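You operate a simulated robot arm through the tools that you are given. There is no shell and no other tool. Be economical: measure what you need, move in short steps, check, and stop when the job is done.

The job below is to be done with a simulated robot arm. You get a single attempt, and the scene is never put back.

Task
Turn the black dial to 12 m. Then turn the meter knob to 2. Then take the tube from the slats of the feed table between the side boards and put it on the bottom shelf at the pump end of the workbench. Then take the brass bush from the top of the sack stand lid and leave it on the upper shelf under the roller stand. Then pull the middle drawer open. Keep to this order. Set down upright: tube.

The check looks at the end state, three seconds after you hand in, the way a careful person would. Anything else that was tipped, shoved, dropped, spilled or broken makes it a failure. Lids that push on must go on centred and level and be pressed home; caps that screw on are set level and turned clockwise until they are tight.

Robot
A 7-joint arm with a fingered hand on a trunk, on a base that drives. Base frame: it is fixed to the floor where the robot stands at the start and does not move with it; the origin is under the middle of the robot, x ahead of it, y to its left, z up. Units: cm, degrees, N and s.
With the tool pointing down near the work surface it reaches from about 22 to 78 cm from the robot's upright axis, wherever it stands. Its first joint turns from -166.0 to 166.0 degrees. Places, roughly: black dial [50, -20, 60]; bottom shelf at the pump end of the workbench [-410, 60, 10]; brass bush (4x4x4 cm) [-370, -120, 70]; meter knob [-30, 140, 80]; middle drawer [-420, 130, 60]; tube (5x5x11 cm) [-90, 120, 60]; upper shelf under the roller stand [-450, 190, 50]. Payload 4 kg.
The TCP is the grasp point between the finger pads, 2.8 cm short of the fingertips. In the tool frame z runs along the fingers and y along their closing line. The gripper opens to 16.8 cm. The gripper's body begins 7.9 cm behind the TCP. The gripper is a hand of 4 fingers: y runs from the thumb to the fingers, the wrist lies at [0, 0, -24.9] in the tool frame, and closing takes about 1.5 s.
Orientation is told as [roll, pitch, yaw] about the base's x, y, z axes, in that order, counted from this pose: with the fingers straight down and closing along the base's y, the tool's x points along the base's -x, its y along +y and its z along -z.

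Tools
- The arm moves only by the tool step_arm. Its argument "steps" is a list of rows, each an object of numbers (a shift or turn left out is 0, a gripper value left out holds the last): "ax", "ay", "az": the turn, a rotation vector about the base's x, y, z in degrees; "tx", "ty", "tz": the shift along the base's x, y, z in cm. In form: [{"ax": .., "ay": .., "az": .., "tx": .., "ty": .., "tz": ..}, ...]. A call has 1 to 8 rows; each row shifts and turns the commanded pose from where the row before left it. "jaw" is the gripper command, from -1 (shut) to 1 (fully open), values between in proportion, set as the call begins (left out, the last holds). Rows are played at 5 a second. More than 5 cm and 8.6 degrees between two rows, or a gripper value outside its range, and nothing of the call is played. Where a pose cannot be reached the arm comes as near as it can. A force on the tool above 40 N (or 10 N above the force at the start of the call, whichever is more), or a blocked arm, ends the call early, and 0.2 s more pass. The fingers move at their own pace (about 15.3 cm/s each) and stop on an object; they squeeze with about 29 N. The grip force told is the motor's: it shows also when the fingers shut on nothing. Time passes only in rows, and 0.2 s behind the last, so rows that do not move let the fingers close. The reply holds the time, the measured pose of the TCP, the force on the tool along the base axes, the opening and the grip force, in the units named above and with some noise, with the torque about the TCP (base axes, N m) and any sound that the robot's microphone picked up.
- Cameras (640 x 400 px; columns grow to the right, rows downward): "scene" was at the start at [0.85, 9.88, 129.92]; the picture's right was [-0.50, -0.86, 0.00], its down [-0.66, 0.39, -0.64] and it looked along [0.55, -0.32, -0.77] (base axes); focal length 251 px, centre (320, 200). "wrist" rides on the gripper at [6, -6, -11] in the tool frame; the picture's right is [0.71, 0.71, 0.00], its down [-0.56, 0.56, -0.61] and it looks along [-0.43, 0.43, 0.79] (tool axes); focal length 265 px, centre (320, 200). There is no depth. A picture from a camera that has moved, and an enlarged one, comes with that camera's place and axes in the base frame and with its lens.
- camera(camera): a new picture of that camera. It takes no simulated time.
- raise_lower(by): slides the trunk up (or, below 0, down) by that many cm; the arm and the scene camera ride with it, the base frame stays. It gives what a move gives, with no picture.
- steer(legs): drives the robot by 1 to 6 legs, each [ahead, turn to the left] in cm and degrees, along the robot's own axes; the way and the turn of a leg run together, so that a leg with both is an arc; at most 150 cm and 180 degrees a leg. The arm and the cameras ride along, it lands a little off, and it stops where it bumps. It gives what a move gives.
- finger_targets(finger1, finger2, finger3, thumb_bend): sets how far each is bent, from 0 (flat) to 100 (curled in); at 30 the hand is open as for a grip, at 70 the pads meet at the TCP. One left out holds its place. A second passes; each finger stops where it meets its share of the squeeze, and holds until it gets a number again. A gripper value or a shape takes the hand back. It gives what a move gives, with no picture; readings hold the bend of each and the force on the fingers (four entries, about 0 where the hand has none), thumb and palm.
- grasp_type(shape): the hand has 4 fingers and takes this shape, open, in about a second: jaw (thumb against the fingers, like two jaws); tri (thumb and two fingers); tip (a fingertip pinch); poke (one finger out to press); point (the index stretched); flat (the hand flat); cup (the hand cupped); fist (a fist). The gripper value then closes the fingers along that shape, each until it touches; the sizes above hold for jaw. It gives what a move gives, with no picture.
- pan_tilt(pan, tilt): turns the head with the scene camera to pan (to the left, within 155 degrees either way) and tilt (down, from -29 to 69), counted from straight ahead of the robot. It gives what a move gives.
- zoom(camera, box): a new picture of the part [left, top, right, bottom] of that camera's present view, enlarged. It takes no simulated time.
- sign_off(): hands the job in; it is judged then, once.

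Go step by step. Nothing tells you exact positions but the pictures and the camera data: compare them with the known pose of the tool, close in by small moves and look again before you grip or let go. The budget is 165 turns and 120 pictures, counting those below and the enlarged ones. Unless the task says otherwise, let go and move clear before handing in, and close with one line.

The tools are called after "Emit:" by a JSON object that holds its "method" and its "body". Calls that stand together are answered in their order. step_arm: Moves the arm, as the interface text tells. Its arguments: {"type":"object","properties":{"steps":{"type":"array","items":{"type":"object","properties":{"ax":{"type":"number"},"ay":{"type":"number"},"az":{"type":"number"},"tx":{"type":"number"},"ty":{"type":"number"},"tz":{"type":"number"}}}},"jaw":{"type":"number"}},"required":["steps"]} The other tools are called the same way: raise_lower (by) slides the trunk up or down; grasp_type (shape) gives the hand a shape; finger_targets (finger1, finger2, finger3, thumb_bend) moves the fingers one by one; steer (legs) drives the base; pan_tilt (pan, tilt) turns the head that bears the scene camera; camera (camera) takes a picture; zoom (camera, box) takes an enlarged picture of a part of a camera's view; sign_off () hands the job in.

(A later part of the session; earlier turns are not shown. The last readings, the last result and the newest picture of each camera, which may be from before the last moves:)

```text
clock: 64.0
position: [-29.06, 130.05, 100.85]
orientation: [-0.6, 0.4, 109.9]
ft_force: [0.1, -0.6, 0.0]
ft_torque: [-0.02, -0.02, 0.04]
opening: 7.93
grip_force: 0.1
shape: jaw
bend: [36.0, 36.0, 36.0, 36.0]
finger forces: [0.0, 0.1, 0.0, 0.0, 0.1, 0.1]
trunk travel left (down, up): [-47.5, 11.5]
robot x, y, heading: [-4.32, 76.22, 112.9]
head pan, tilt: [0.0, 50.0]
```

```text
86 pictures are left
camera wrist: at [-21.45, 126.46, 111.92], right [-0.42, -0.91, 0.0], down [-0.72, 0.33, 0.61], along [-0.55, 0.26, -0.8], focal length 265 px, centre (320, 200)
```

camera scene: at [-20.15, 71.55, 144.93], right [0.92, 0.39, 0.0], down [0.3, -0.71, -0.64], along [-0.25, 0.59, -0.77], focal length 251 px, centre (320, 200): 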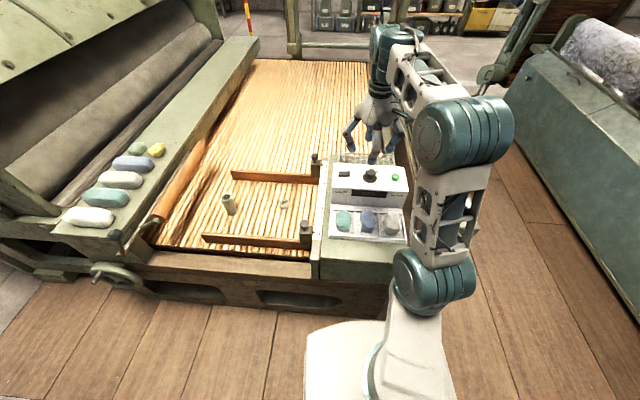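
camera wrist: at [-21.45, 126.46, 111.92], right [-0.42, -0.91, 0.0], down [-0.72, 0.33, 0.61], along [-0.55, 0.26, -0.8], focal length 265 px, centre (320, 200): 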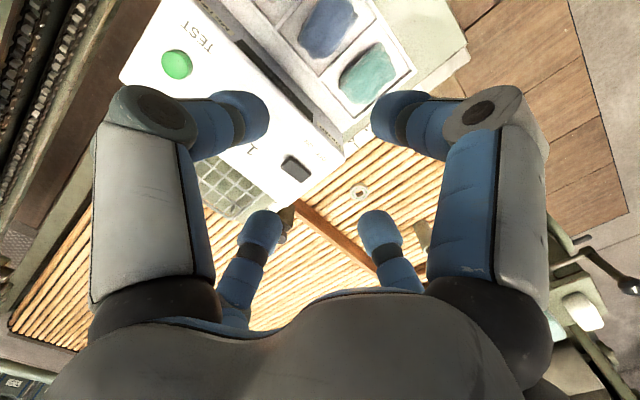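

Emit:
{"method": "zoom", "body": {"camera": "scene", "box": [320, 145, 420, 245]}}

Emit:
{"method": "zoom", "body": {"camera": "scene", "box": [335, 155, 405, 205]}}

Emit:
{"method": "zoom", "body": {"camera": "wrist", "box": [120, 40, 380, 240]}}

```text
4.00 times, centred on (370, 195) of scene
camera zoom: at [-20.15, 71.55, 144.93], right [0.92, 0.39, 0.0], down [0.3, -0.71, -0.64], along [-0.25, 0.59, -0.77], focal length 1004 px, centre (120, 220)
```

zoom: 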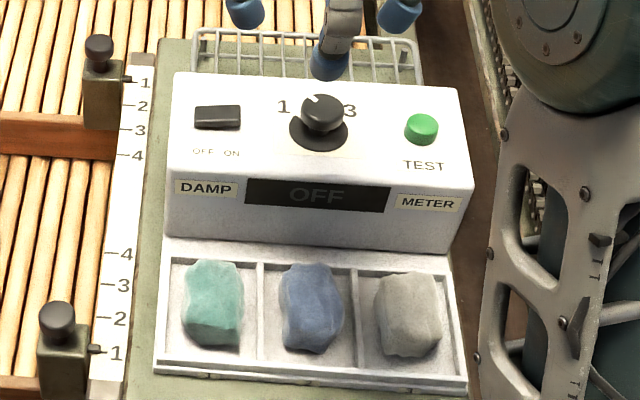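

```text
8.00 times, centred on (370, 180) of scene
camera zoom: at [-20.15, 71.55, 144.93], right [0.92, 0.39, 0.0], down [0.3, -0.71, -0.64], along [-0.25, 0.59, -0.77], focal length 2008 px, centre (-80, 360)
```

zoom: 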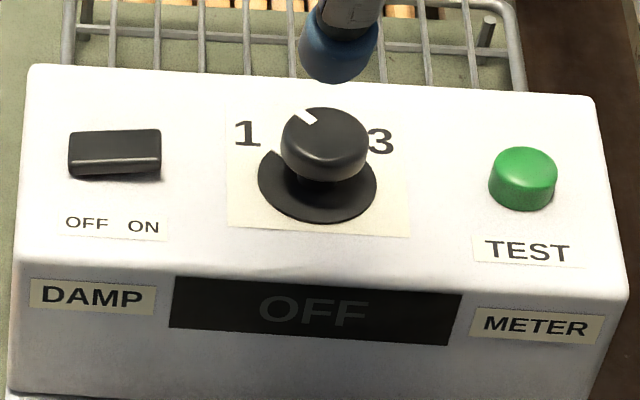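

```text
2.00 times, centred on (250, 140) of wrist
camera zoom: at [-21.45, 126.46, 111.92], right [-0.42, -0.91, 0.0], down [-0.72, 0.33, 0.61], along [-0.55, 0.26, -0.8], focal length 531 px, centre (460, 320)
```

zoom: 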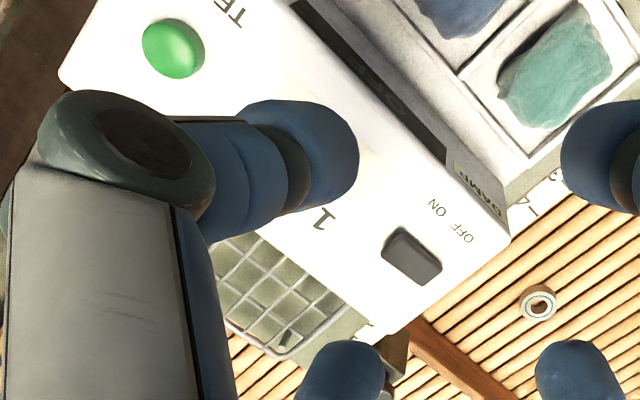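

The knob on the damp meter points to 1; it's near (-29.3,140.6,80). I'll move the hand above it for a look.

Emit:
{"method": "step_arm", "body": {"jaw": -0.2, "steps": [{"ty": 4}, {"ty": 4, "tz": -2}, {"ty": 2.6, "tz": -2}, {"tz": -2}]}}

Emit:
{"method": "camera", "body": {"camera": "wrist"}}

Emit:
{"method": "zoom", "body": {"camera": "scene", "box": [320, 125, 420, 215]}}

```text
clock: 65.0
position: [-29.27, 140.14, 94.64]
orientation: [-0.6, 0.3, 110.2]
ft_force: [-1.2, -0.5, -0.1]
ft_torque: [0.0, -0.03, -0.02]
opening: 6.73
grip_force: 0.0
shape: jaw
bend: [79.0, 79.0, 79.0, 40.0]
finger forces: [0.1, 0.1, 0.1, 0.1, 0.0, 0.0]
out of reach, approached as far as the arm can: row 2
trunk travel left (down, up): [-47.5, 11.5]
robot x, y, heading: [-3.83, 76.47, 112.8]
head pan, tilt: [0.0, 50.0]
```

```text
82 pictures are left
camera wrist: at [-21.69, 136.56, 105.66], right [-0.42, -0.91, 0.0], down [-0.72, 0.33, 0.61], along [-0.55, 0.26, -0.8], focal length 265 px, centre (320, 200)
```

wrist: 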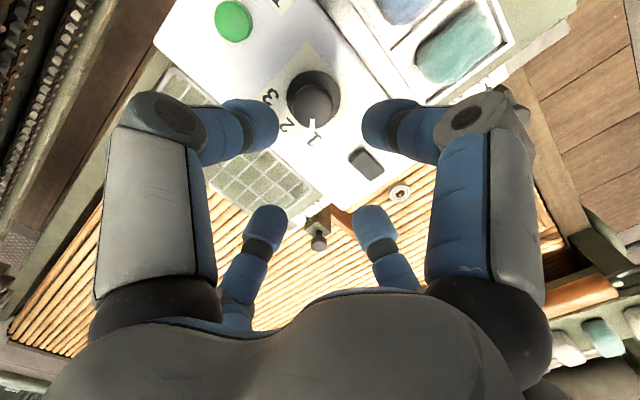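

```text
4.44 times, centred on (370, 170) of scene
camera zoom: at [-20.24, 71.56, 144.92], right [0.92, 0.39, 0.0], down [0.3, -0.71, -0.64], along [-0.25, 0.59, -0.77], focal length 1116 px, centre (98, 333)
```

zoom: 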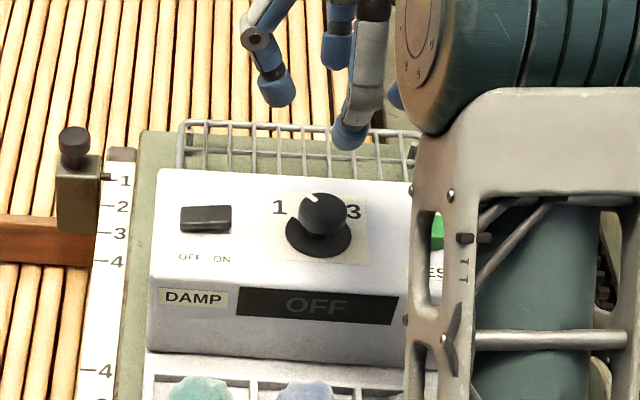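

Emit:
{"method": "zoom", "body": {"camera": "wrist", "box": [240, 50, 400, 170]}}

```text
3.33 times, centred on (320, 110) of wrist
camera zoom: at [-21.69, 136.56, 105.66], right [-0.42, -0.91, 0.0], down [-0.72, 0.33, 0.61], along [-0.55, 0.26, -0.8], focal length 885 px, centre (320, 500)
```

zoom: 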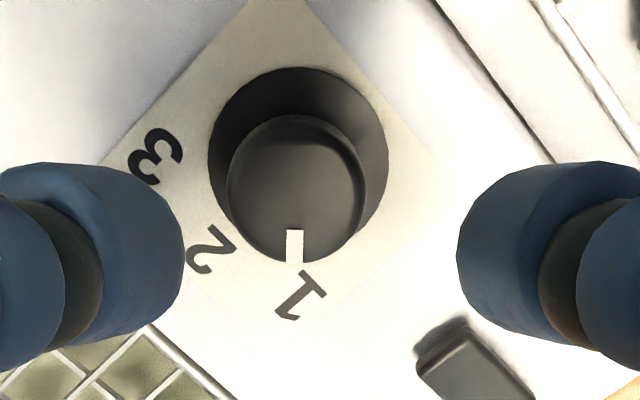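

Digits 1, 2, 3 are 45° apart; a 45° clockwise turn (from above) is needed. I'll centre over (-28.7,140.7) and descend.

Emit:
{"method": "step_arm", "body": {"steps": [{"tx": 0.6, "ty": 0.55}, {}]}}

Emit:
{"method": "raise_lower", "body": {"by": -9}}

Emit:
{"method": "camera", "body": {"camera": "wrist"}}

Emit:
{"method": "zoom", "body": {"camera": "scene", "box": [310, 115, 430, 215]}}

```text
clock: 65.6
position: [-28.6, 140.68, 94.68]
orientation: [-0.6, 0.2, 110.1]
ft_force: [-0.6, 0.0, -0.5]
ft_torque: [0.01, -0.03, -0.04]
opening: 6.71
grip_force: 0.1
shape: jaw
bend: [79.0, 79.0, 79.0, 40.0]
finger forces: [0.0, 0.0, 0.0, 0.0, 0.1, 0.0]
trunk travel left (down, up): [-47.5, 11.5]
robot x, y, heading: [-4.15, 75.96, 112.9]
head pan, tilt: [0.0, 50.0]
```

```text
clock: 66.9
position: [-28.64, 140.64, 85.76]
orientation: [-0.5, 0.3, 110.2]
ft_force: [0.2, 0.2, 0.5]
ft_torque: [0.03, 0.02, 0.0]
opening: 6.74
grip_force: 0.0
shape: jaw
bend: [79.0, 79.0, 79.0, 40.0]
finger forces: [0.0, 0.0, 0.0, 0.0, 0.0, 0.1]
trunk travel left (down, up): [-38.5, 20.5]
robot x, y, heading: [-4.24, 76.32, 112.8]
head pan, tilt: [0.0, 50.0]
```

```text
79 pictures are left
camera wrist: at [-21.01, 137.13, 96.74], right [-0.42, -0.91, 0.0], down [-0.72, 0.33, 0.61], along [-0.55, 0.26, -0.8], focal length 265 px, centre (320, 200)
```

wrist: 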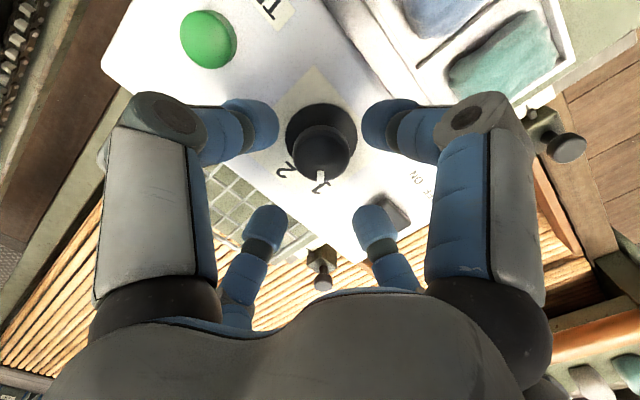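

```text
4.00 times, centred on (370, 165) of scene
camera zoom: at [-20.14, 71.55, 135.94], right [0.92, 0.39, 0.0], down [0.3, -0.71, -0.64], along [-0.25, 0.59, -0.77], focal length 1004 px, centre (120, 340)
```

zoom: 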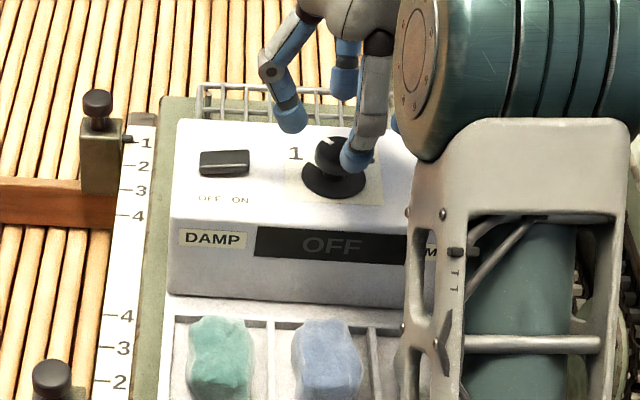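

Well centred. I'll lower 4.5 cm and close on the knob.

Emit:
{"method": "step_arm", "body": {"steps": [{"tz": -1.5}, {"tz": -1.5}, {"tz": -1.5}, {}]}}

Emit:
{"method": "step_arm", "body": {"jaw": -0.7, "steps": [{}, {}, {}, {}]}}

Emit:
{"method": "camera", "body": {"camera": "wrist"}}

```text
clock: 67.9
position: [-28.68, 140.67, 81.22]
orientation: [-0.6, 0.3, 110.1]
ft_force: [-0.1, 0.7, -0.3]
ft_torque: [0.01, 0.02, 0.01]
opening: 6.73
grip_force: 0.0
shape: jaw
bend: [79.0, 79.0, 79.0, 40.0]
finger forces: [0.1, 0.0, 0.0, 0.1, 0.0, 0.0]
trunk travel left (down, up): [-38.5, 20.5]
robot x, y, heading: [-4.07, 76.36, 112.7]
head pan, tilt: [0.0, 50.0]
```

```text
clock: 68.9
position: [-28.66, 140.68, 81.01]
orientation: [-0.6, 0.5, 110.1]
ft_force: [-1.8, -0.7, -17.3]
ft_torque: [0.03, -0.01, -0.06]
opening: 2.77
grip_force: 29.1
shape: jaw
bend: [76.0, 76.0, 76.0, 57.0]
finger forces: [24.1, 26.0, 25.1, 0.1, 23.2, 0.0]
trunk travel left (down, up): [-38.5, 20.5]
robot x, y, heading: [-4.53, 76.42, 112.9]
head pan, tilt: [0.0, 50.0]
```

```text
77 pictures are left
camera wrist: at [-21.08, 137.17, 92.11], right [-0.42, -0.91, 0.0], down [-0.72, 0.34, 0.6], along [-0.55, 0.25, -0.8], focal length 265 px, centre (320, 200)
```

wrist: 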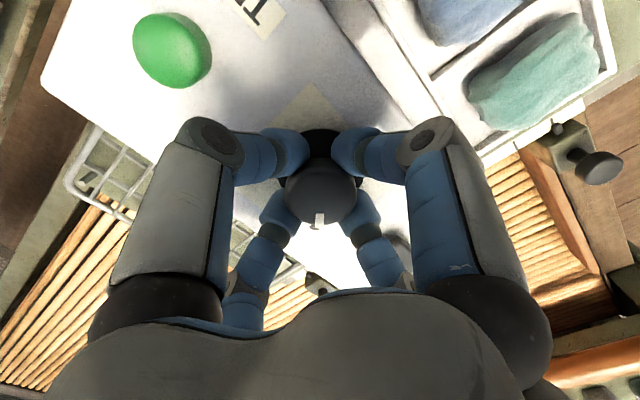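

Gripped. Turning 45° clockwise.

Emit:
{"method": "step_arm", "body": {"steps": [{"az": -7.5}, {"az": -7.5}, {"az": -7.5}, {"az": -7.5}, {"az": -7.5}, {"az": -7.5}, {}]}}

Emit:
{"method": "camera", "body": {"camera": "wrist"}}

```text
clock: 70.5
position: [-28.87, 140.57, 80.97]
orientation: [-0.8, 0.4, 65.2]
ft_force: [-4.5, -15.2, -24.1]
ft_torque: [-0.2, 0.04, 0.04]
opening: 2.75
grip_force: 28.7
shape: jaw
bend: [76.0, 76.0, 76.0, 57.0]
finger forces: [27.3, 25.4, 25.6, 0.1, 24.9, 0.1]
trunk travel left (down, up): [-38.5, 20.5]
robot x, y, heading: [-4.22, 76.27, 112.8]
head pan, tilt: [0.0, 50.0]
```

```text
76 pictures are left
camera wrist: at [-25.98, 132.73, 92.13], right [-0.94, -0.34, 0.0], down [-0.28, 0.75, 0.6], along [-0.2, 0.57, -0.8], focal length 265 px, centre (320, 200)
```

wrist: 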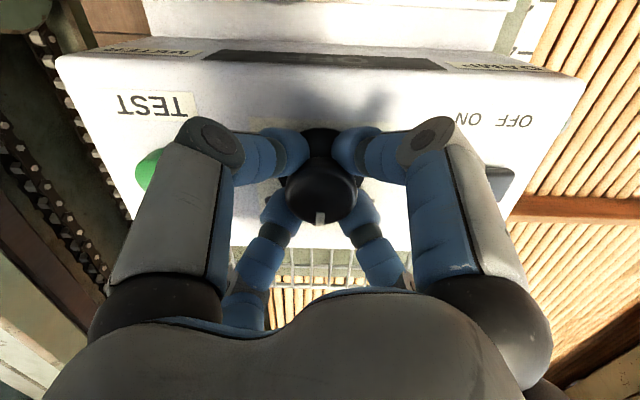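

Emit:
{"method": "step_arm", "body": {"jaw": -0.15, "steps": [{}, {}, {}, {"tz": 2}, {"tz": 4}, {"tz": 4}, {"tz": 3}]}}

Emit:
{"method": "zoom", "body": {"camera": "wrist", "box": [240, 50, 400, 170]}}

Emit:
{"method": "camera", "body": {"camera": "scene"}}

```text
clock: 72.1
position: [-28.4, 140.75, 94.2]
orientation: [-0.6, 0.3, 65.0]
ft_force: [-0.1, 0.6, 0.2]
ft_torque: [-0.03, 0.03, -0.02]
opening: 7.11
grip_force: 0.1
shape: jaw
bend: [38.0, 38.0, 38.0, 38.0]
finger forces: [0.0, 0.0, 0.0, 0.0, 0.1, 0.0]
trunk travel left (down, up): [-38.5, 20.5]
robot x, y, heading: [-4.43, 76.03, 112.9]
head pan, tilt: [0.0, 50.0]
```

```text
3.33 times, centred on (320, 110) of wrist
camera zoom: at [-25.59, 132.86, 105.18], right [-0.94, -0.34, 0.0], down [-0.28, 0.75, 0.6], along [-0.2, 0.57, -0.8], focal length 885 px, centre (320, 500)
```

zoom: 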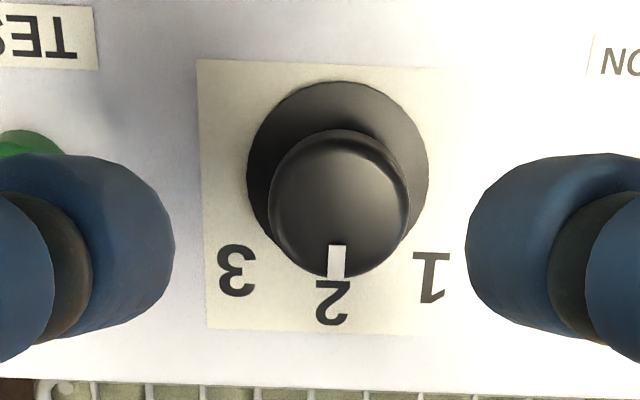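

```text
74 pictures are left
camera scene: at [-20.17, 71.56, 135.93], right [0.92, 0.39, 0.0], down [0.3, -0.71, -0.64], along [-0.25, 0.59, -0.77], focal length 251 px, centre (320, 200)
```

scene: 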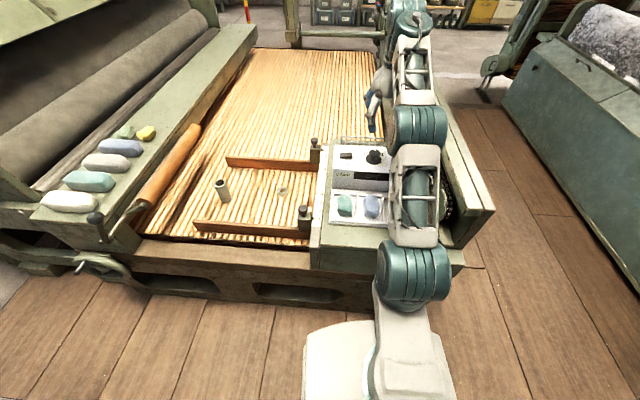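

The knob is at 2. Next, the tube near (-82,116) on the slats; I'll retract the arm and drive along the table to stand in front of it.

Emit:
{"method": "step_arm", "body": {"steps": [{"tz": 4}, {"tx": 1.9, "ty": -4.5}, {"tx": 1.9, "ty": -4.5}, {"tx": 1.9, "ty": -4.5}, {"tx": 1.9, "ty": -4.5}, {"tx": 1.9, "ty": -4.5}, {"tx": 1.9, "ty": -4.5}]}}

Emit:
{"method": "steer", "body": {"legs": [[0, 85], [58, 0], [0, -85]]}}

Emit:
{"method": "camera", "body": {"camera": "scene"}}

```text
clock: 73.7
position: [-15.4, 112.37, 96.8]
orientation: [-0.6, 0.3, 65.2]
ft_force: [-0.3, 0.2, -0.1]
ft_torque: [-0.04, -0.01, 0.0]
opening: 7.15
grip_force: 0.0
shape: jaw
bend: [38.0, 38.0, 38.0, 38.0]
finger forces: [0.1, 0.0, 0.0, 0.0, 0.0, 0.0]
out of reach, approached as far as the arm can: row 1
trunk travel left (down, up): [-38.5, 20.5]
robot x, y, heading: [-4.38, 76.27, 113.2]
head pan, tilt: [0.0, 50.0]
```

```text
clock: 84.2
position: [-70.68, 94.45, 96.86]
orientation: [-0.6, 0.2, 65.3]
ft_force: [0.2, 0.0, -0.4]
ft_torque: [0.02, -0.04, 0.01]
opening: 7.15
grip_force: 0.2
shape: jaw
bend: [38.0, 38.0, 38.0, 38.0]
finger forces: [0.0, 0.0, 0.0, 0.0, 0.0, 0.0]
trunk travel left (down, up): [-38.5, 20.5]
robot x, y, heading: [-59.63, 58.3, 113.3]
head pan, tilt: [0.0, 50.0]
```

```text
73 pictures are left
camera scene: at [-75.22, 53.5, 135.93], right [0.92, 0.39, 0.0], down [0.3, -0.7, -0.64], along [-0.25, 0.59, -0.77], focal length 251 px, centre (320, 200)
```

scene: 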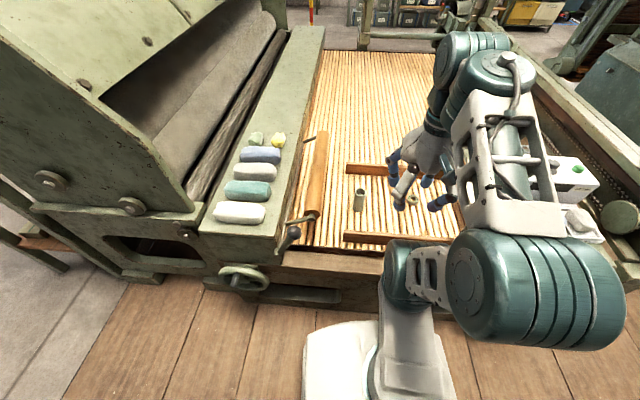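

Tube triangulates to about (-86.4,121.2), z 51–62. Before choosing a grip I'll look at the workbench shelf in the distance.

Emit:
{"method": "pan_tilt", "body": {"pan": 67, "tilt": 15}}

Emit:
{"method": "camera", "body": {"camera": "scene"}}

Emit:
{"method": "zoom", "body": {"camera": "scene", "box": [240, 130, 400, 230]}}

```text
clock: 85.6
position: [-70.64, 94.41, 96.74]
orientation: [-0.6, 0.2, 65.3]
ft_force: [0.4, 0.8, 0.7]
ft_torque: [0.01, 0.0, 0.0]
opening: 7.14
grip_force: 0.0
shape: jaw
bend: [38.0, 38.0, 38.0, 38.0]
finger forces: [0.0, 0.0, 0.0, 0.1, 0.1, 0.0]
trunk travel left (down, up): [-38.5, 20.5]
robot x, y, heading: [-59.12, 57.89, 113.2]
head pan, tilt: [67.0, 15.0]
```

```text
72 pictures are left
camera scene: at [-81.55, 46.41, 141.3], right [0.0, 1.0, 0.0], down [0.26, 0.0, -0.97], along [-0.97, 0.0, -0.26], focal length 251 px, centre (320, 200)
```

scene: 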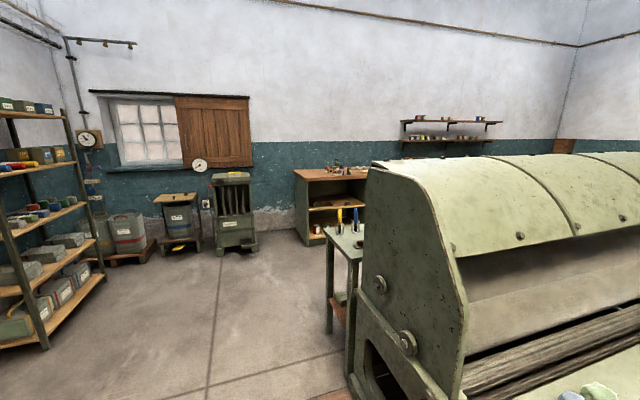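

```text
4.00 times, centred on (320, 180) of scene
camera zoom: at [-81.55, 46.41, 141.3], right [0.0, 1.0, 0.0], down [0.26, 0.0, -0.97], along [-0.97, 0.0, -0.26], focal length 1004 px, centre (320, 280)
```

zoom: 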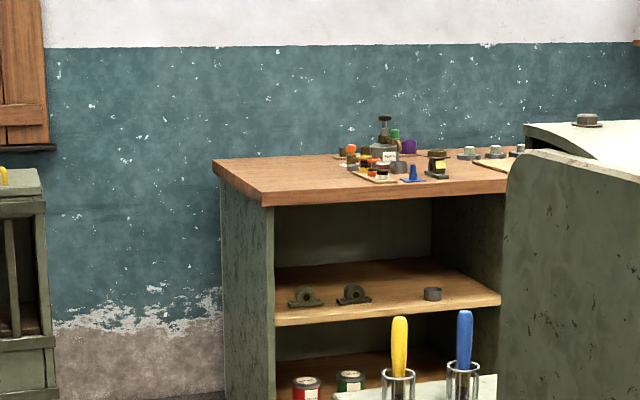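

The bottom shelf is low inside an open-fronted bench, so the hand must go in near-horizontally. I'll see what the two-finger pinch shape looks like.

Emit:
{"method": "grasp_type", "body": {"shape": "tip"}}

Emit:
{"method": "camera", "body": {"camera": "wrist"}}

Emit:
{"method": "grasp_type", "body": {"shape": "tri"}}

Emit:
{"method": "camera", "body": {"camera": "wrist"}}

```text
clock: 86.5
position: [-70.48, 94.3, 96.77]
orientation: [-0.6, 0.4, 65.3]
ft_force: [-0.1, -0.1, -0.3]
ft_torque: [-0.03, 0.02, 0.01]
opening: 16.81
grip_force: 0.1
shape: tip
bend: [11.0, 30.0, 11.0, 30.0]
finger forces: [0.0, 0.0, 0.0, 0.1, 0.0, 0.0]
trunk travel left (down, up): [-38.5, 20.5]
robot x, y, heading: [-59.46, 58.56, 113.3]
head pan, tilt: [67.0, 15.0]
```

```text
70 pictures are left
camera wrist: at [-67.72, 86.49, 107.84], right [-0.94, -0.35, 0.0], down [-0.28, 0.75, 0.61], along [-0.21, 0.57, -0.8], focal length 265 px, centre (320, 200)
```

wrist: 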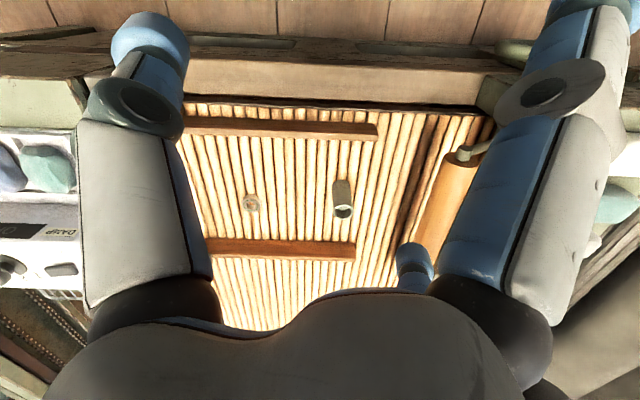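

```text
clock: 87.4
position: [-70.66, 94.43, 96.87]
orientation: [-0.6, 0.4, 65.3]
ft_force: [-0.2, 0.1, -0.5]
ft_torque: [0.03, 0.0, -0.02]
opening: 16.79
grip_force: 0.0
shape: tri
bend: [30.0, 30.0, 30.0, 30.0]
finger forces: [0.0, 0.1, 0.0, 0.1, 0.0, 0.0]
trunk travel left (down, up): [-38.5, 20.5]
robot x, y, heading: [-59.51, 58.24, 113.0]
head pan, tilt: [67.0, 15.0]
```

```text
69 pictures are left
camera wrist: at [-67.72, 86.49, 107.84], right [-0.94, -0.35, 0.0], down [-0.28, 0.75, 0.61], along [-0.21, 0.57, -0.8], focal length 265 px, centre (320, 200)
```

wrist: 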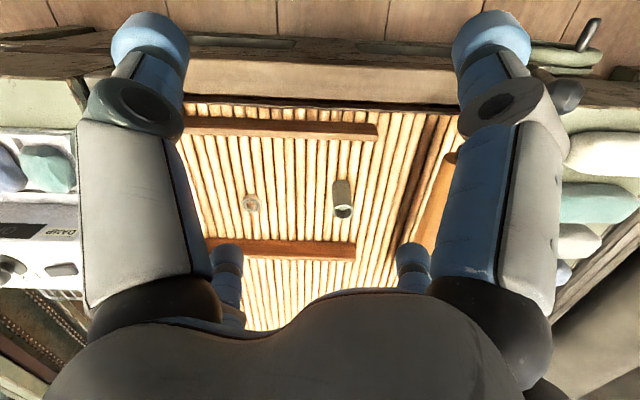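

In "tip", finger2 opposes the thumb. I'll pinch with thumb and finger2, curl the others away, and pitch the hand about 40° below horizontal toward the tube.

Emit:
{"method": "finger_targets", "body": {"finger1": 100, "finger2": 30, "finger3": 100, "thumb_bend": 30}}

Emit:
{"method": "step_arm", "body": {"steps": [{"az": 8, "tx": -1.5, "ty": 2}, {"az": 8, "tx": -1.5, "ty": 2}, {"az": 8, "tx": -1.5, "ty": 2}, {"az": 8, "tx": -1.5, "ty": 2}, {"az": 8, "tx": -1.5, "ty": 2}, {"az": 8, "tx": -1.5, "ty": 2}, {"ax": 7.66, "ay": 3.25, "tx": -1, "ty": 2}, {"ax": 7.66, "ay": 3.25, "tx": -1, "ty": 2}]}}

Emit:
{"method": "step_arm", "body": {"steps": [{"ax": 7.66, "ay": 3.25, "tz": -3}, {"ax": 7.66, "ay": 3.25, "tz": -4}, {"ax": 7.66, "ay": 3.25, "tz": -4}, {"ax": 7.66, "ay": 3.25, "tz": -4}]}}

Emit:
{"method": "pan_tilt", "body": {"pan": 0, "tilt": 50}}

Emit:
{"method": "camera", "body": {"camera": "wrist"}}

Emit:
{"method": "camera", "body": {"camera": "scene"}}

```text
clock: 88.4
position: [-70.63, 94.41, 96.8]
orientation: [-0.6, 0.3, 65.3]
ft_force: [0.6, -1.2, -0.4]
ft_torque: [-0.02, 0.01, -0.02]
opening: 7.87
grip_force: 0.2
shape: fingers
bend: [74.0, 30.0, 74.0, 30.0]
finger forces: [0.0, 0.1, 0.0, 0.0, 0.0, 0.0]
trunk travel left (down, up): [-38.5, 20.5]
robot x, y, heading: [-59.59, 58.36, 113.2]
head pan, tilt: [67.0, 15.0]
```

```text
clock: 90.2
position: [-84.08, 110.24, 97.22]
orientation: [-0.8, -11.3, 115.0]
ft_force: [11.4, 4.1, 0.5]
ft_torque: [-0.23, 1.07, 0.15]
opening: 7.91
grip_force: 0.0
shape: fingers
bend: [74.0, 30.0, 74.0, 30.0]
finger forces: [0.0, 0.2, 0.0, 0.1, 0.1, 0.0]
out of reach, approached as far as the arm can: row 7
trunk travel left (down, up): [-38.5, 20.5]
robot x, y, heading: [-59.28, 58.05, 113.1]
head pan, tilt: [67.0, 15.0]
```

```text
clock: 91.2
position: [-84.57, 120.55, 87.5]
orientation: [-0.9, -46.6, 113.4]
ft_force: [0.3, -1.0, -0.1]
ft_torque: [0.0, 0.01, 0.01]
opening: 7.87
grip_force: 0.0
shape: fingers
bend: [74.0, 30.0, 74.0, 30.0]
finger forces: [0.0, 0.1, 0.0, 0.0, 0.1, 0.0]
out of reach, approached as far as the arm can: row 3, 4
trunk travel left (down, up): [-38.5, 20.5]
robot x, y, heading: [-59.33, 58.18, 113.0]
head pan, tilt: [67.0, 15.0]
```

```text
clock: 92.6
position: [-84.79, 120.65, 87.44]
orientation: [-0.9, -46.5, 113.4]
ft_force: [-0.6, 0.3, 0.2]
ft_torque: [0.0, 0.0, 0.01]
opening: 7.88
grip_force: 0.2
shape: fingers
bend: [74.0, 30.0, 74.0, 30.0]
finger forces: [0.1, 0.2, 0.0, 0.0, 0.1, 0.0]
trunk travel left (down, up): [-38.5, 20.5]
robot x, y, heading: [-59.43, 57.85, 113.0]
head pan, tilt: [0.0, 50.0]
```

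```text
68 pictures are left
camera wrist: at [-74.48, 111.69, 90.65], right [-0.46, -0.72, -0.52], down [-0.5, -0.28, 0.82], along [-0.74, 0.64, -0.23], focal length 265 px, centre (320, 200)
```

wrist: 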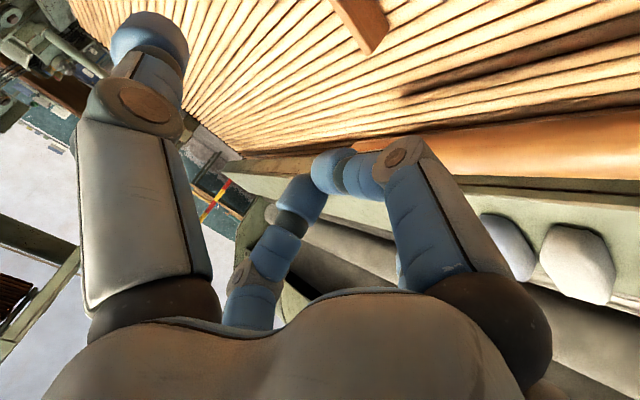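

```text
67 pictures are left
camera scene: at [-75.24, 53.5, 135.94], right [0.92, 0.39, 0.0], down [0.3, -0.7, -0.64], along [-0.25, 0.59, -0.77], focal length 251 px, centre (320, 200)
```

scene: 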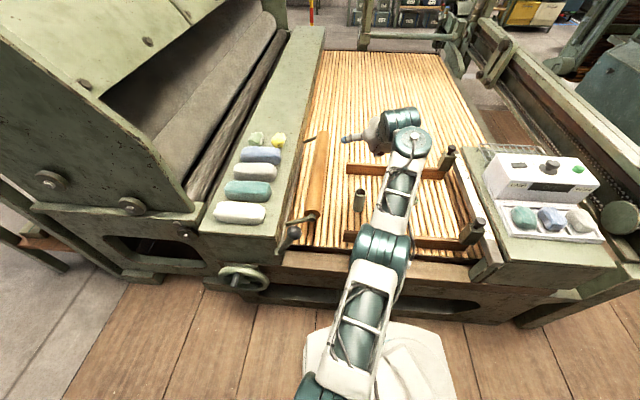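

Curled fingers jam at the centre, so instead I'll use the four-finger grip rolled 45° so two fingers lie on each side of the tube, with the hand about 35° below horizontal. Moving to the pre-grasp pose.

Emit:
{"method": "step_arm", "body": {"jaw": 0.2, "steps": [{"ty": -3}, {"ty": -3}, {"ax": 2.1, "ay": -5.0, "az": 5.1, "ty": -1.2, "tx": 1}, {"ax": 2.1, "ay": -5.0, "az": 5.1, "ty": -1, "tx": 1}, {"ax": 2.1, "ay": -5.0, "az": 5.1}, {"ax": 2.1, "ay": -5.0, "az": 5.1}, {"ax": 2.1, "ay": -5.0, "az": 5.1}, {"ax": 2.1, "ay": -5.0, "az": 5.1}]}}

Emit:
{"method": "step_arm", "body": {"steps": [{"ax": 7.3, "ay": 3.1}, {"tz": -4}, {"tz": -4}, {"tz": -4}, {"tz": -4}]}}

Emit:
{"method": "camera", "body": {"camera": "wrist"}}

Emit:
{"method": "camera", "body": {"camera": "scene"}}

```text
clock: 94.4
position: [-83.26, 115.11, 88.07]
orientation: [-37.4, -30.8, 168.6]
ft_force: [-0.3, -0.6, -0.2]
ft_torque: [-0.02, 0.01, 0.0]
opening: 10.09
grip_force: 0.1
shape: tri
bend: [30.0, 30.0, 30.0, 30.0]
finger forces: [0.1, 0.0, 0.0, 0.0, 0.1, 0.0]
out of reach, approached as far as the arm can: row 1, 2
trunk travel left (down, up): [-38.5, 20.5]
robot x, y, heading: [-59.32, 58.36, 113.3]
head pan, tilt: [0.0, 50.0]
```

```text
clock: 95.6
position: [-83.28, 115.12, 72.08]
orientation: [-45.4, -35.2, 172.9]
ft_force: [0.4, -0.9, 0.2]
ft_torque: [-0.01, 0.01, -0.01]
opening: 10.13
grip_force: 0.0
shape: tri
bend: [30.0, 30.0, 30.0, 30.0]
finger forces: [0.0, 0.0, 0.0, 0.0, 0.0, 0.0]
trunk travel left (down, up): [-38.5, 20.5]
robot x, y, heading: [-58.91, 58.12, 113.0]
head pan, tilt: [0.0, 50.0]
```

```text
66 pictures are left
camera wrist: at [-71.89, 110.04, 78.31], right [0.22, -0.53, -0.82], down [-0.54, -0.77, 0.35], along [-0.81, 0.36, -0.46], focal length 265 px, centre (320, 200)
```

wrist: 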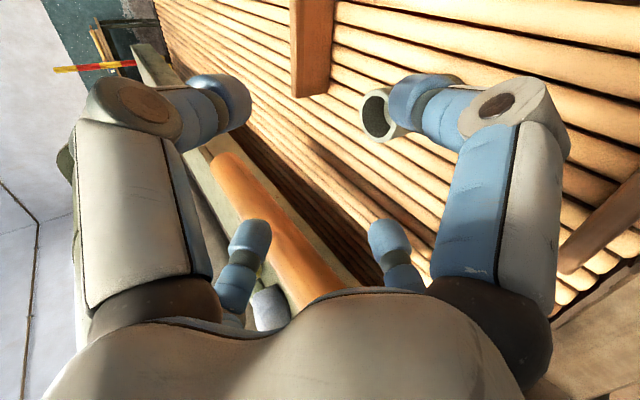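

```text
65 pictures are left
camera scene: at [-75.23, 53.48, 135.94], right [0.92, 0.39, 0.0], down [0.3, -0.7, -0.64], along [-0.25, 0.59, -0.77], focal length 251 px, centre (320, 200)
```

scene: 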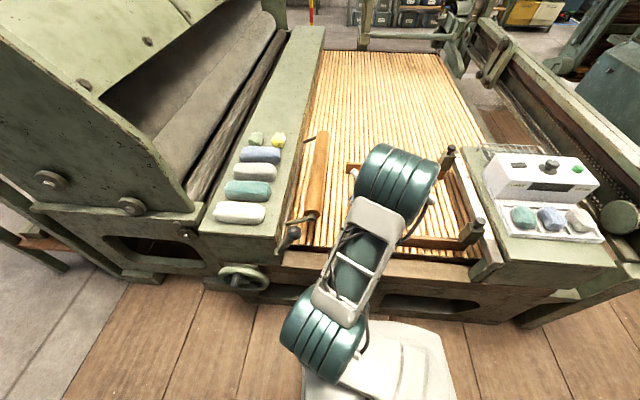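

I'll set the jaw shape, move onto the tube's approach line, and look.

Emit:
{"method": "grasp_type", "body": {"shape": "jaw"}}

Emit:
{"method": "step_arm", "body": {"jaw": 0.2, "steps": [{"tx": 1, "ty": -2, "tz": -3}, {"tx": 1, "ty": -2, "tz": -3.5}, {}, {}]}}

Emit:
{"method": "camera", "body": {"camera": "wrist"}}

Emit:
{"method": "camera", "body": {"camera": "scene"}}

```text
clock: 96.5
position: [-83.2, 115.08, 72.13]
orientation: [-45.5, -35.2, 172.6]
ft_force: [-0.2, 0.0, -0.5]
ft_torque: [0.04, 0.0, 0.0]
opening: 16.82
grip_force: 0.1
shape: jaw
bend: [30.0, 30.0, 30.0, 30.0]
finger forces: [0.0, 0.0, 0.1, 0.1, 0.1, 0.0]
trunk travel left (down, up): [-38.5, 20.5]
robot x, y, heading: [-59.29, 58.17, 113.0]
head pan, tilt: [0.0, 50.0]
```

```text
clock: 97.5
position: [-81.26, 111.09, 65.44]
orientation: [-45.3, -35.2, 172.7]
ft_force: [0.4, 0.0, 0.8]
ft_torque: [-0.05, -0.02, 0.02]
opening: 10.12
grip_force: 0.1
shape: jaw
bend: [30.0, 30.0, 30.0, 30.0]
finger forces: [0.0, 0.1, 0.1, 0.0, 0.1, 0.0]
trunk travel left (down, up): [-38.5, 20.5]
robot x, y, heading: [-59.62, 58.11, 113.1]
head pan, tilt: [0.0, 50.0]
```

```text
64 pictures are left
camera wrist: at [-69.88, 106.08, 71.7], right [0.22, -0.53, -0.82], down [-0.54, -0.77, 0.35], along [-0.81, 0.36, -0.46], focal length 265 px, centre (320, 200)
```

wrist: 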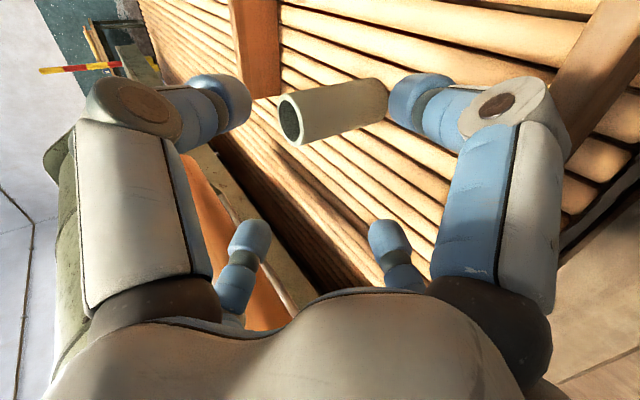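

```text
63 pictures are left
camera scene: at [-75.24, 53.5, 135.93], right [0.92, 0.39, 0.0], down [0.3, -0.7, -0.64], along [-0.25, 0.59, -0.77], focal length 251 px, centre (320, 200)
```

scene: 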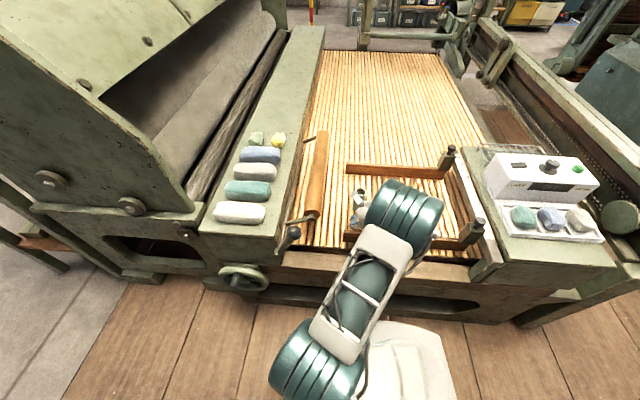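

The tube's top is at (-85.4,121.4,60.8), and the approach line passes through it. I'll open to 13 cm and advance.

Emit:
{"method": "step_arm", "body": {"jaw": 0.55, "steps": [{"tz": 0.4}, {}, {"tx": -0.93, "ty": 2.26, "tz": -1.73}, {"tx": -0.93, "ty": 2.26, "tz": -1.73}, {"tx": -0.93, "ty": 2.26, "tz": -1.73}]}}

Emit:
{"method": "camera", "body": {"camera": "wrist"}}

```text
clock: 98.7
position: [-83.87, 117.68, 60.65]
orientation: [-45.4, -35.2, 172.7]
ft_force: [-0.5, -0.3, 0.1]
ft_torque: [0.0, 0.01, 0.01]
opening: 12.96
grip_force: 0.1
shape: jaw
bend: [23.0, 23.0, 23.0, 23.0]
finger forces: [0.0, 0.0, 0.0, 0.1, 0.0, 0.0]
trunk travel left (down, up): [-38.5, 20.5]
robot x, y, heading: [-59.69, 58.19, 113.0]
head pan, tilt: [0.0, 50.0]
```

```text
62 pictures are left
camera wrist: at [-72.61, 112.74, 66.98], right [0.22, -0.53, -0.82], down [-0.54, -0.77, 0.35], along [-0.81, 0.36, -0.46], focal length 265 px, centre (320, 200)
```

wrist: 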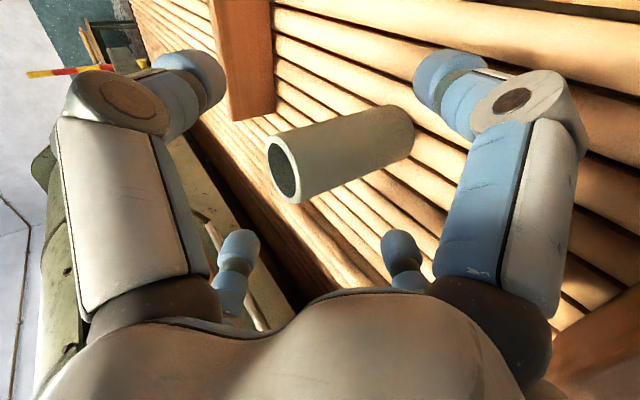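

Emit:
{"method": "step_arm", "body": {"steps": [{"tx": -0.62, "ty": 1.5, "tz": -1.15}, {"tx": -0.62, "ty": 1.5, "tz": -1.15}, {"tx": -0.31, "ty": 0.75, "tz": -0.57}, {}]}}

Emit:
{"method": "camera", "body": {"camera": "wrist"}}

```text
clock: 99.7
position: [-85.51, 121.66, 57.77]
orientation: [-45.3, -35.1, 172.7]
ft_force: [0.6, -0.6, 0.7]
ft_torque: [0.01, -0.04, -0.02]
opening: 12.97
grip_force: 0.0
shape: jaw
bend: [23.0, 23.0, 23.0, 23.0]
finger forces: [0.0, 0.1, 0.1, 0.0, 0.0, 0.1]
trunk travel left (down, up): [-38.5, 20.5]
robot x, y, heading: [-59.2, 58.71, 113.3]
head pan, tilt: [0.0, 50.0]
```

```text
61 pictures are left
camera wrist: at [-74.23, 116.63, 64.05], right [0.22, -0.53, -0.82], down [-0.54, -0.77, 0.35], along [-0.81, 0.36, -0.46], focal length 265 px, centre (320, 200)
```

wrist: 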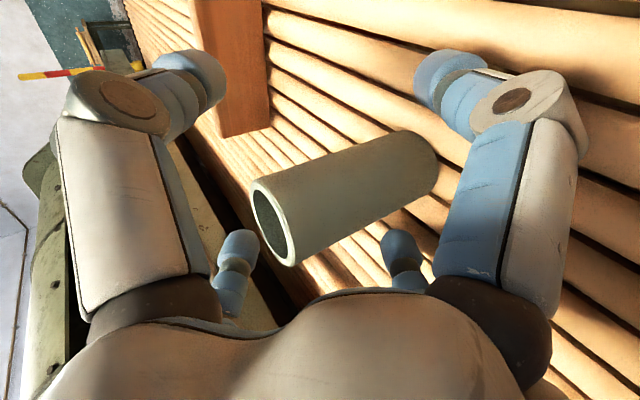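

Tube is centred. Closing.

Emit:
{"method": "step_arm", "body": {"jaw": -0.6, "steps": [{}, {}, {}, {}, {}, {}, {}]}}

Emit:
{"method": "camera", "body": {"camera": "wrist"}}

```text
clock: 101.3
position: [-85.45, 121.6, 57.7]
orientation: [-45.4, -35.2, 172.6]
ft_force: [1.2, -0.6, 2.9]
ft_torque: [-0.13, -0.06, -0.02]
opening: 4.89
grip_force: 29.3
shape: jaw
bend: [79.0, 79.0, 80.0, 50.0]
finger forces: [29.1, 28.2, 21.6, 0.0, 20.9, 0.1]
trunk travel left (down, up): [-38.5, 20.5]
robot x, y, heading: [-59.53, 58.18, 113.0]
head pan, tilt: [0.0, 50.0]
```

```text
60 pictures are left
camera wrist: at [-74.24, 116.6, 64.09], right [0.22, -0.53, -0.82], down [-0.54, -0.77, 0.35], along [-0.81, 0.36, -0.46], focal length 265 px, centre (320, 200)
```

wrist: 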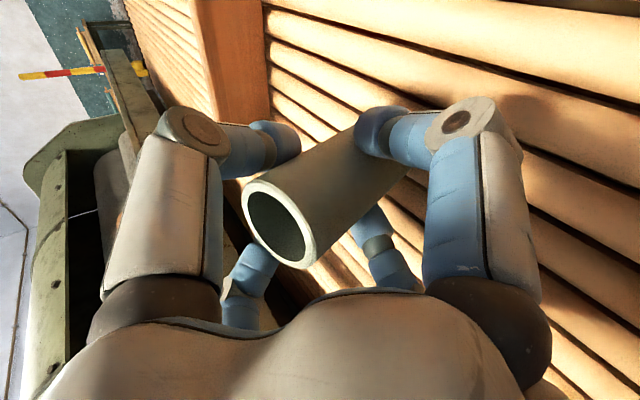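

The tube seems to have tilted a bit as the fingers closed. I'll lift a few centimetres and check.

Emit:
{"method": "step_arm", "body": {"steps": [{"tz": 2}, {"tz": 4}, {"tz": 4}, {"tz": 4}]}}

Emit:
{"method": "camera", "body": {"camera": "wrist"}}

Emit:
{"method": "zoom", "body": {"camera": "scene", "box": [310, 140, 430, 250]}}

```text
clock: 102.3
position: [-85.51, 121.52, 71.79]
orientation: [-45.3, -35.1, 172.6]
ft_force: [-0.1, 0.7, -0.6]
ft_torque: [-0.02, -0.01, -0.01]
opening: 4.87
grip_force: 28.7
shape: jaw
bend: [79.0, 79.0, 80.0, 50.0]
finger forces: [27.9, 27.2, 21.3, 0.0, 20.3, 0.0]
trunk travel left (down, up): [-38.5, 20.5]
robot x, y, heading: [-59.61, 58.29, 113.1]
head pan, tilt: [0.0, 50.0]
```

```text
59 pictures are left
camera wrist: at [-74.12, 116.55, 78.03], right [0.22, -0.53, -0.82], down [-0.54, -0.77, 0.35], along [-0.81, 0.36, -0.46], focal length 265 px, centre (320, 200)
```

wrist: 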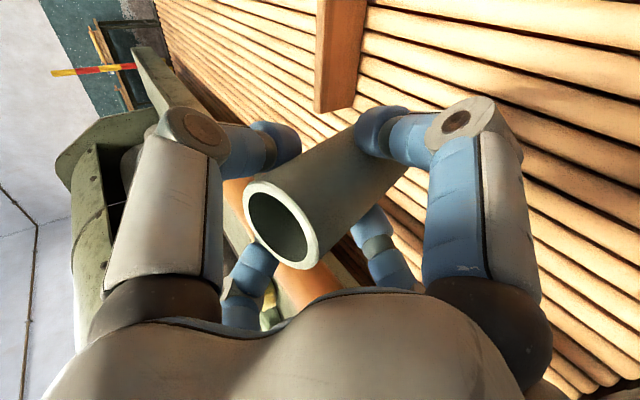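

```text
3.64 times, centred on (370, 195) of scene
camera zoom: at [-75.24, 53.51, 135.93], right [0.92, 0.39, 0.0], down [0.3, -0.7, -0.64], along [-0.25, 0.59, -0.77], focal length 913 px, centre (138, 218)
```

zoom: 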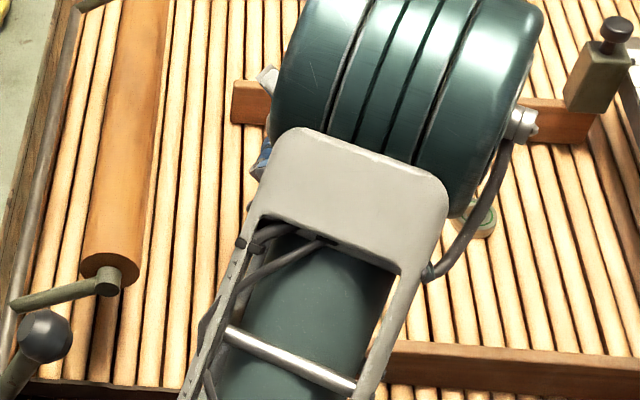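

The tube is held but leans ~15° in the hand (bottom forward), which I'll correct by pitching the hand at placement. I'll retract, back off and drive toward the workbench.

Emit:
{"method": "step_arm", "body": {"steps": [{"tz": 4}, {"tz": 4}, {"tx": 1.6, "ty": -3.6, "tz": 2}, {"tx": 1.6, "ty": -3.6}, {"tx": 1.6, "ty": -3.6}, {"tx": 1.2, "ty": -2.8}]}}

Emit:
{"method": "steer", "body": {"legs": [[-25, 0], [0, 87], [150, 0]]}}

Emit:
{"method": "pan_tilt", "body": {"pan": -10, "tilt": 25}}

Emit:
{"method": "camera", "body": {"camera": "scene"}}

```text
clock: 103.7
position: [-80.23, 108.02, 82.25]
orientation: [-45.2, -35.1, 172.5]
ft_force: [-0.3, 0.0, -1.2]
ft_torque: [-0.01, -0.03, 0.01]
opening: 4.85
grip_force: 29.5
shape: jaw
bend: [79.0, 79.0, 80.0, 50.0]
finger forces: [28.0, 27.1, 21.3, 0.0, 20.2, 0.0]
out of reach, approached as far as the arm can: row 6
trunk travel left (down, up): [-38.5, 20.5]
robot x, y, heading: [-59.4, 58.24, 113.2]
head pan, tilt: [0.0, 50.0]
```

```text
clock: 116.2
position: [-242.88, -31.53, 82.28]
orientation: [-45.2, -35.1, -101.4]
ft_force: [0.1, 0.4, -0.2]
ft_torque: [0.0, -0.03, -0.02]
opening: 4.81
grip_force: 28.9
shape: jaw
bend: [79.0, 79.0, 80.0, 50.0]
finger forces: [27.7, 26.8, 21.2, 0.1, 20.2, 0.0]
trunk travel left (down, up): [-38.5, 20.5]
robot x, y, heading: [-191.77, -13.93, -160.6]
head pan, tilt: [0.0, 50.0]
```

```text
clock: 117.1
position: [-242.81, -31.53, 82.31]
orientation: [-45.1, -35.1, -101.5]
ft_force: [-0.3, 0.4, 0.1]
ft_torque: [-0.04, -0.02, 0.01]
opening: 4.83
grip_force: 29.0
shape: jaw
bend: [79.0, 79.0, 80.0, 50.0]
finger forces: [27.7, 26.7, 21.1, 0.0, 20.2, 0.1]
trunk travel left (down, up): [-38.5, 20.5]
robot x, y, heading: [-191.64, -13.96, -160.5]
head pan, tilt: [-10.0, 25.0]
```

```text
57 pictures are left
camera scene: at [-189.99, -28.78, 139.67], right [-0.16, 0.99, 0.0], down [0.42, 0.07, -0.91], along [-0.89, -0.15, -0.42], focal length 251 px, centre (320, 200)
```

scene: 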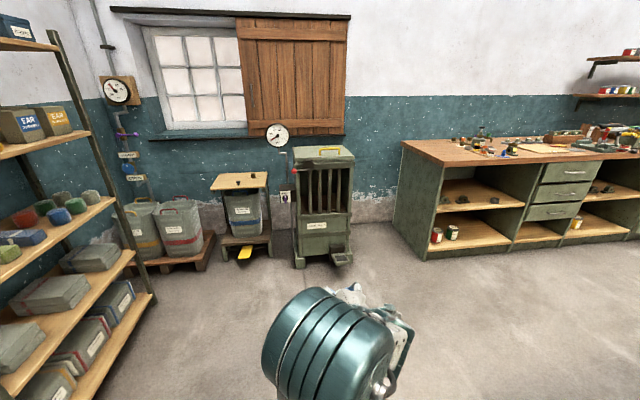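

I see the bench: left bay (pump end) with two tins on the bottom shelf's left, drawers in the middle. I'll drive round to about 95 cm in front of the left bay.

Emit:
{"method": "steer", "body": {"legs": [[0, -27], [109, 0], [0, -73.6], [100, 0], [0, 94]]}}

Emit:
{"method": "pan_tilt", "body": {"pan": 0, "tilt": 40}}

Emit:
{"method": "camera", "body": {"camera": "scene"}}

```text
clock: 136.0
position: [-363.03, 93.78, 82.34]
orientation: [-45.2, -35.1, -111.3]
ft_force: [-0.8, -0.1, -0.3]
ft_torque: [0.0, -0.02, 0.01]
opening: 4.78
grip_force: 29.0
shape: jaw
bend: [79.0, 79.0, 80.0, 50.0]
finger forces: [27.1, 26.0, 21.1, 0.1, 20.0, 0.0]
trunk travel left (down, up): [-38.5, 20.5]
robot x, y, heading: [-309.69, 102.12, -170.7]
head pan, tilt: [-10.0, 25.0]
```

```text
clock: 136.7
position: [-363.12, 93.65, 82.28]
orientation: [-45.2, -35.1, -111.3]
ft_force: [0.0, 0.4, 0.0]
ft_torque: [0.01, 0.01, -0.01]
opening: 4.78
grip_force: 29.1
shape: jaw
bend: [79.0, 79.0, 80.0, 50.0]
finger forces: [27.0, 25.9, 21.2, 0.0, 20.1, 0.0]
trunk travel left (down, up): [-38.5, 20.5]
robot x, y, heading: [-309.8, 102.15, -170.4]
head pan, tilt: [0.0, 40.0]
```

```text
56 pictures are left
camera scene: at [-309.73, 85.82, 137.36], right [-0.16, 0.99, 0.0], down [0.63, 0.11, -0.77], along [-0.76, -0.13, -0.64], focal length 251 px, centre (320, 200)
```

scene: 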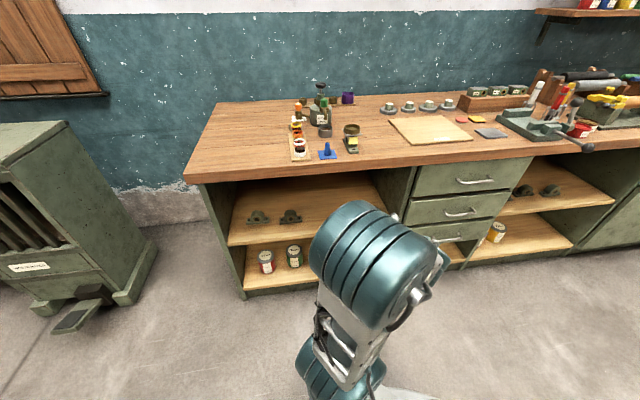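

Two tins stand 10 cm inside the front edge; a free spot is around (-402,76). I'll square up to the bench (heading -161.5°), pitch the hand so the tube is upright, and lower.

Emit:
{"method": "steer", "body": {"legs": [[0, 9]]}}

Emit:
{"method": "raise_lower", "body": {"by": -35}}

Emit:
{"method": "step_arm", "body": {"steps": [{"ax": 2.48, "ay": -7.4, "tz": -3}, {"ax": 2.48, "ay": -7.4, "tz": -4}, {"tz": -4}, {"tz": -4}, {"tz": -4}, {"tz": -2}]}}

Emit:
{"method": "camera", "body": {"camera": "scene"}}

Emit:
{"method": "camera", "body": {"camera": "wrist"}}

```text
clock: 137.8
position: [-361.12, 85.59, 82.32]
orientation: [-45.2, -35.2, -102.3]
ft_force: [0.6, 0.3, -0.7]
ft_torque: [0.01, -0.02, -0.01]
opening: 4.79
grip_force: 29.4
shape: jaw
bend: [79.0, 79.0, 80.0, 50.0]
finger forces: [26.9, 26.0, 21.1, 0.0, 20.1, 0.1]
trunk travel left (down, up): [-38.5, 20.5]
robot x, y, heading: [-309.78, 102.27, -161.6]
head pan, tilt: [0.0, 40.0]
```

```text
clock: 141.2
position: [-361.2, 85.52, 47.32]
orientation: [-45.2, -35.0, -102.3]
ft_force: [0.5, -0.7, -0.7]
ft_torque: [0.01, -0.04, 0.03]
opening: 4.82
grip_force: 29.2
shape: jaw
bend: [79.0, 79.0, 80.0, 50.0]
finger forces: [27.0, 26.0, 21.0, 0.0, 20.0, 0.0]
trunk travel left (down, up): [-3.5, 55.5]
robot x, y, heading: [-309.78, 102.34, -161.6]
head pan, tilt: [0.0, 40.0]
```

```text
clock: 142.6
position: [-361.04, 85.71, 26.36]
orientation: [-30.3, -26.2, -109.9]
ft_force: [0.0, -0.2, -0.1]
ft_torque: [0.01, 0.0, 0.0]
opening: 4.75
grip_force: 29.2
shape: jaw
bend: [79.0, 79.0, 80.0, 50.0]
finger forces: [27.0, 26.2, 20.8, 0.1, 19.9, 0.1]
trunk travel left (down, up): [-3.5, 55.5]
robot x, y, heading: [-310.03, 102.25, -161.7]
head pan, tilt: [0.0, 40.0]
```

```text
55 pictures are left
camera scene: at [-307.17, 86.05, 102.35], right [-0.32, 0.95, 0.0], down [0.61, 0.2, -0.77], along [-0.73, -0.24, -0.64], focal length 251 px, centre (320, 200)
```

scene: 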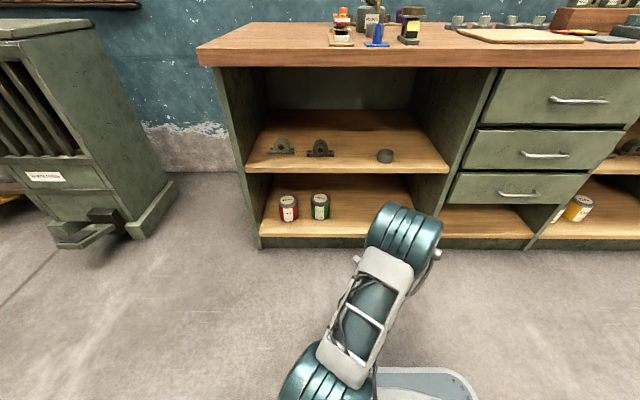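

```text
54 pictures are left
camera wrist: at [-356.99, 95.9, 34.9], right [0.74, 0.24, -0.63], down [0.61, -0.64, 0.47], along [-0.29, -0.73, -0.62], focal length 265 px, centre (320, 200)
```

wrist: 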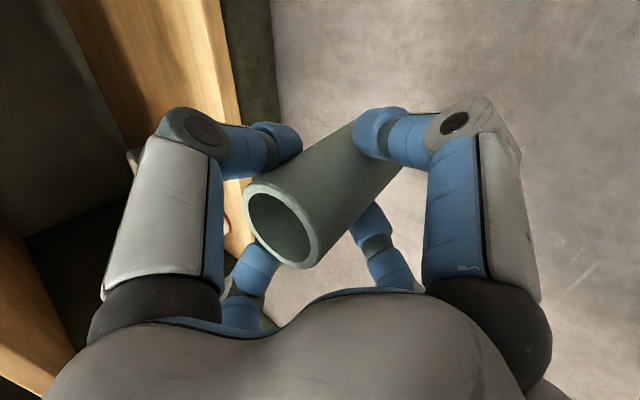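

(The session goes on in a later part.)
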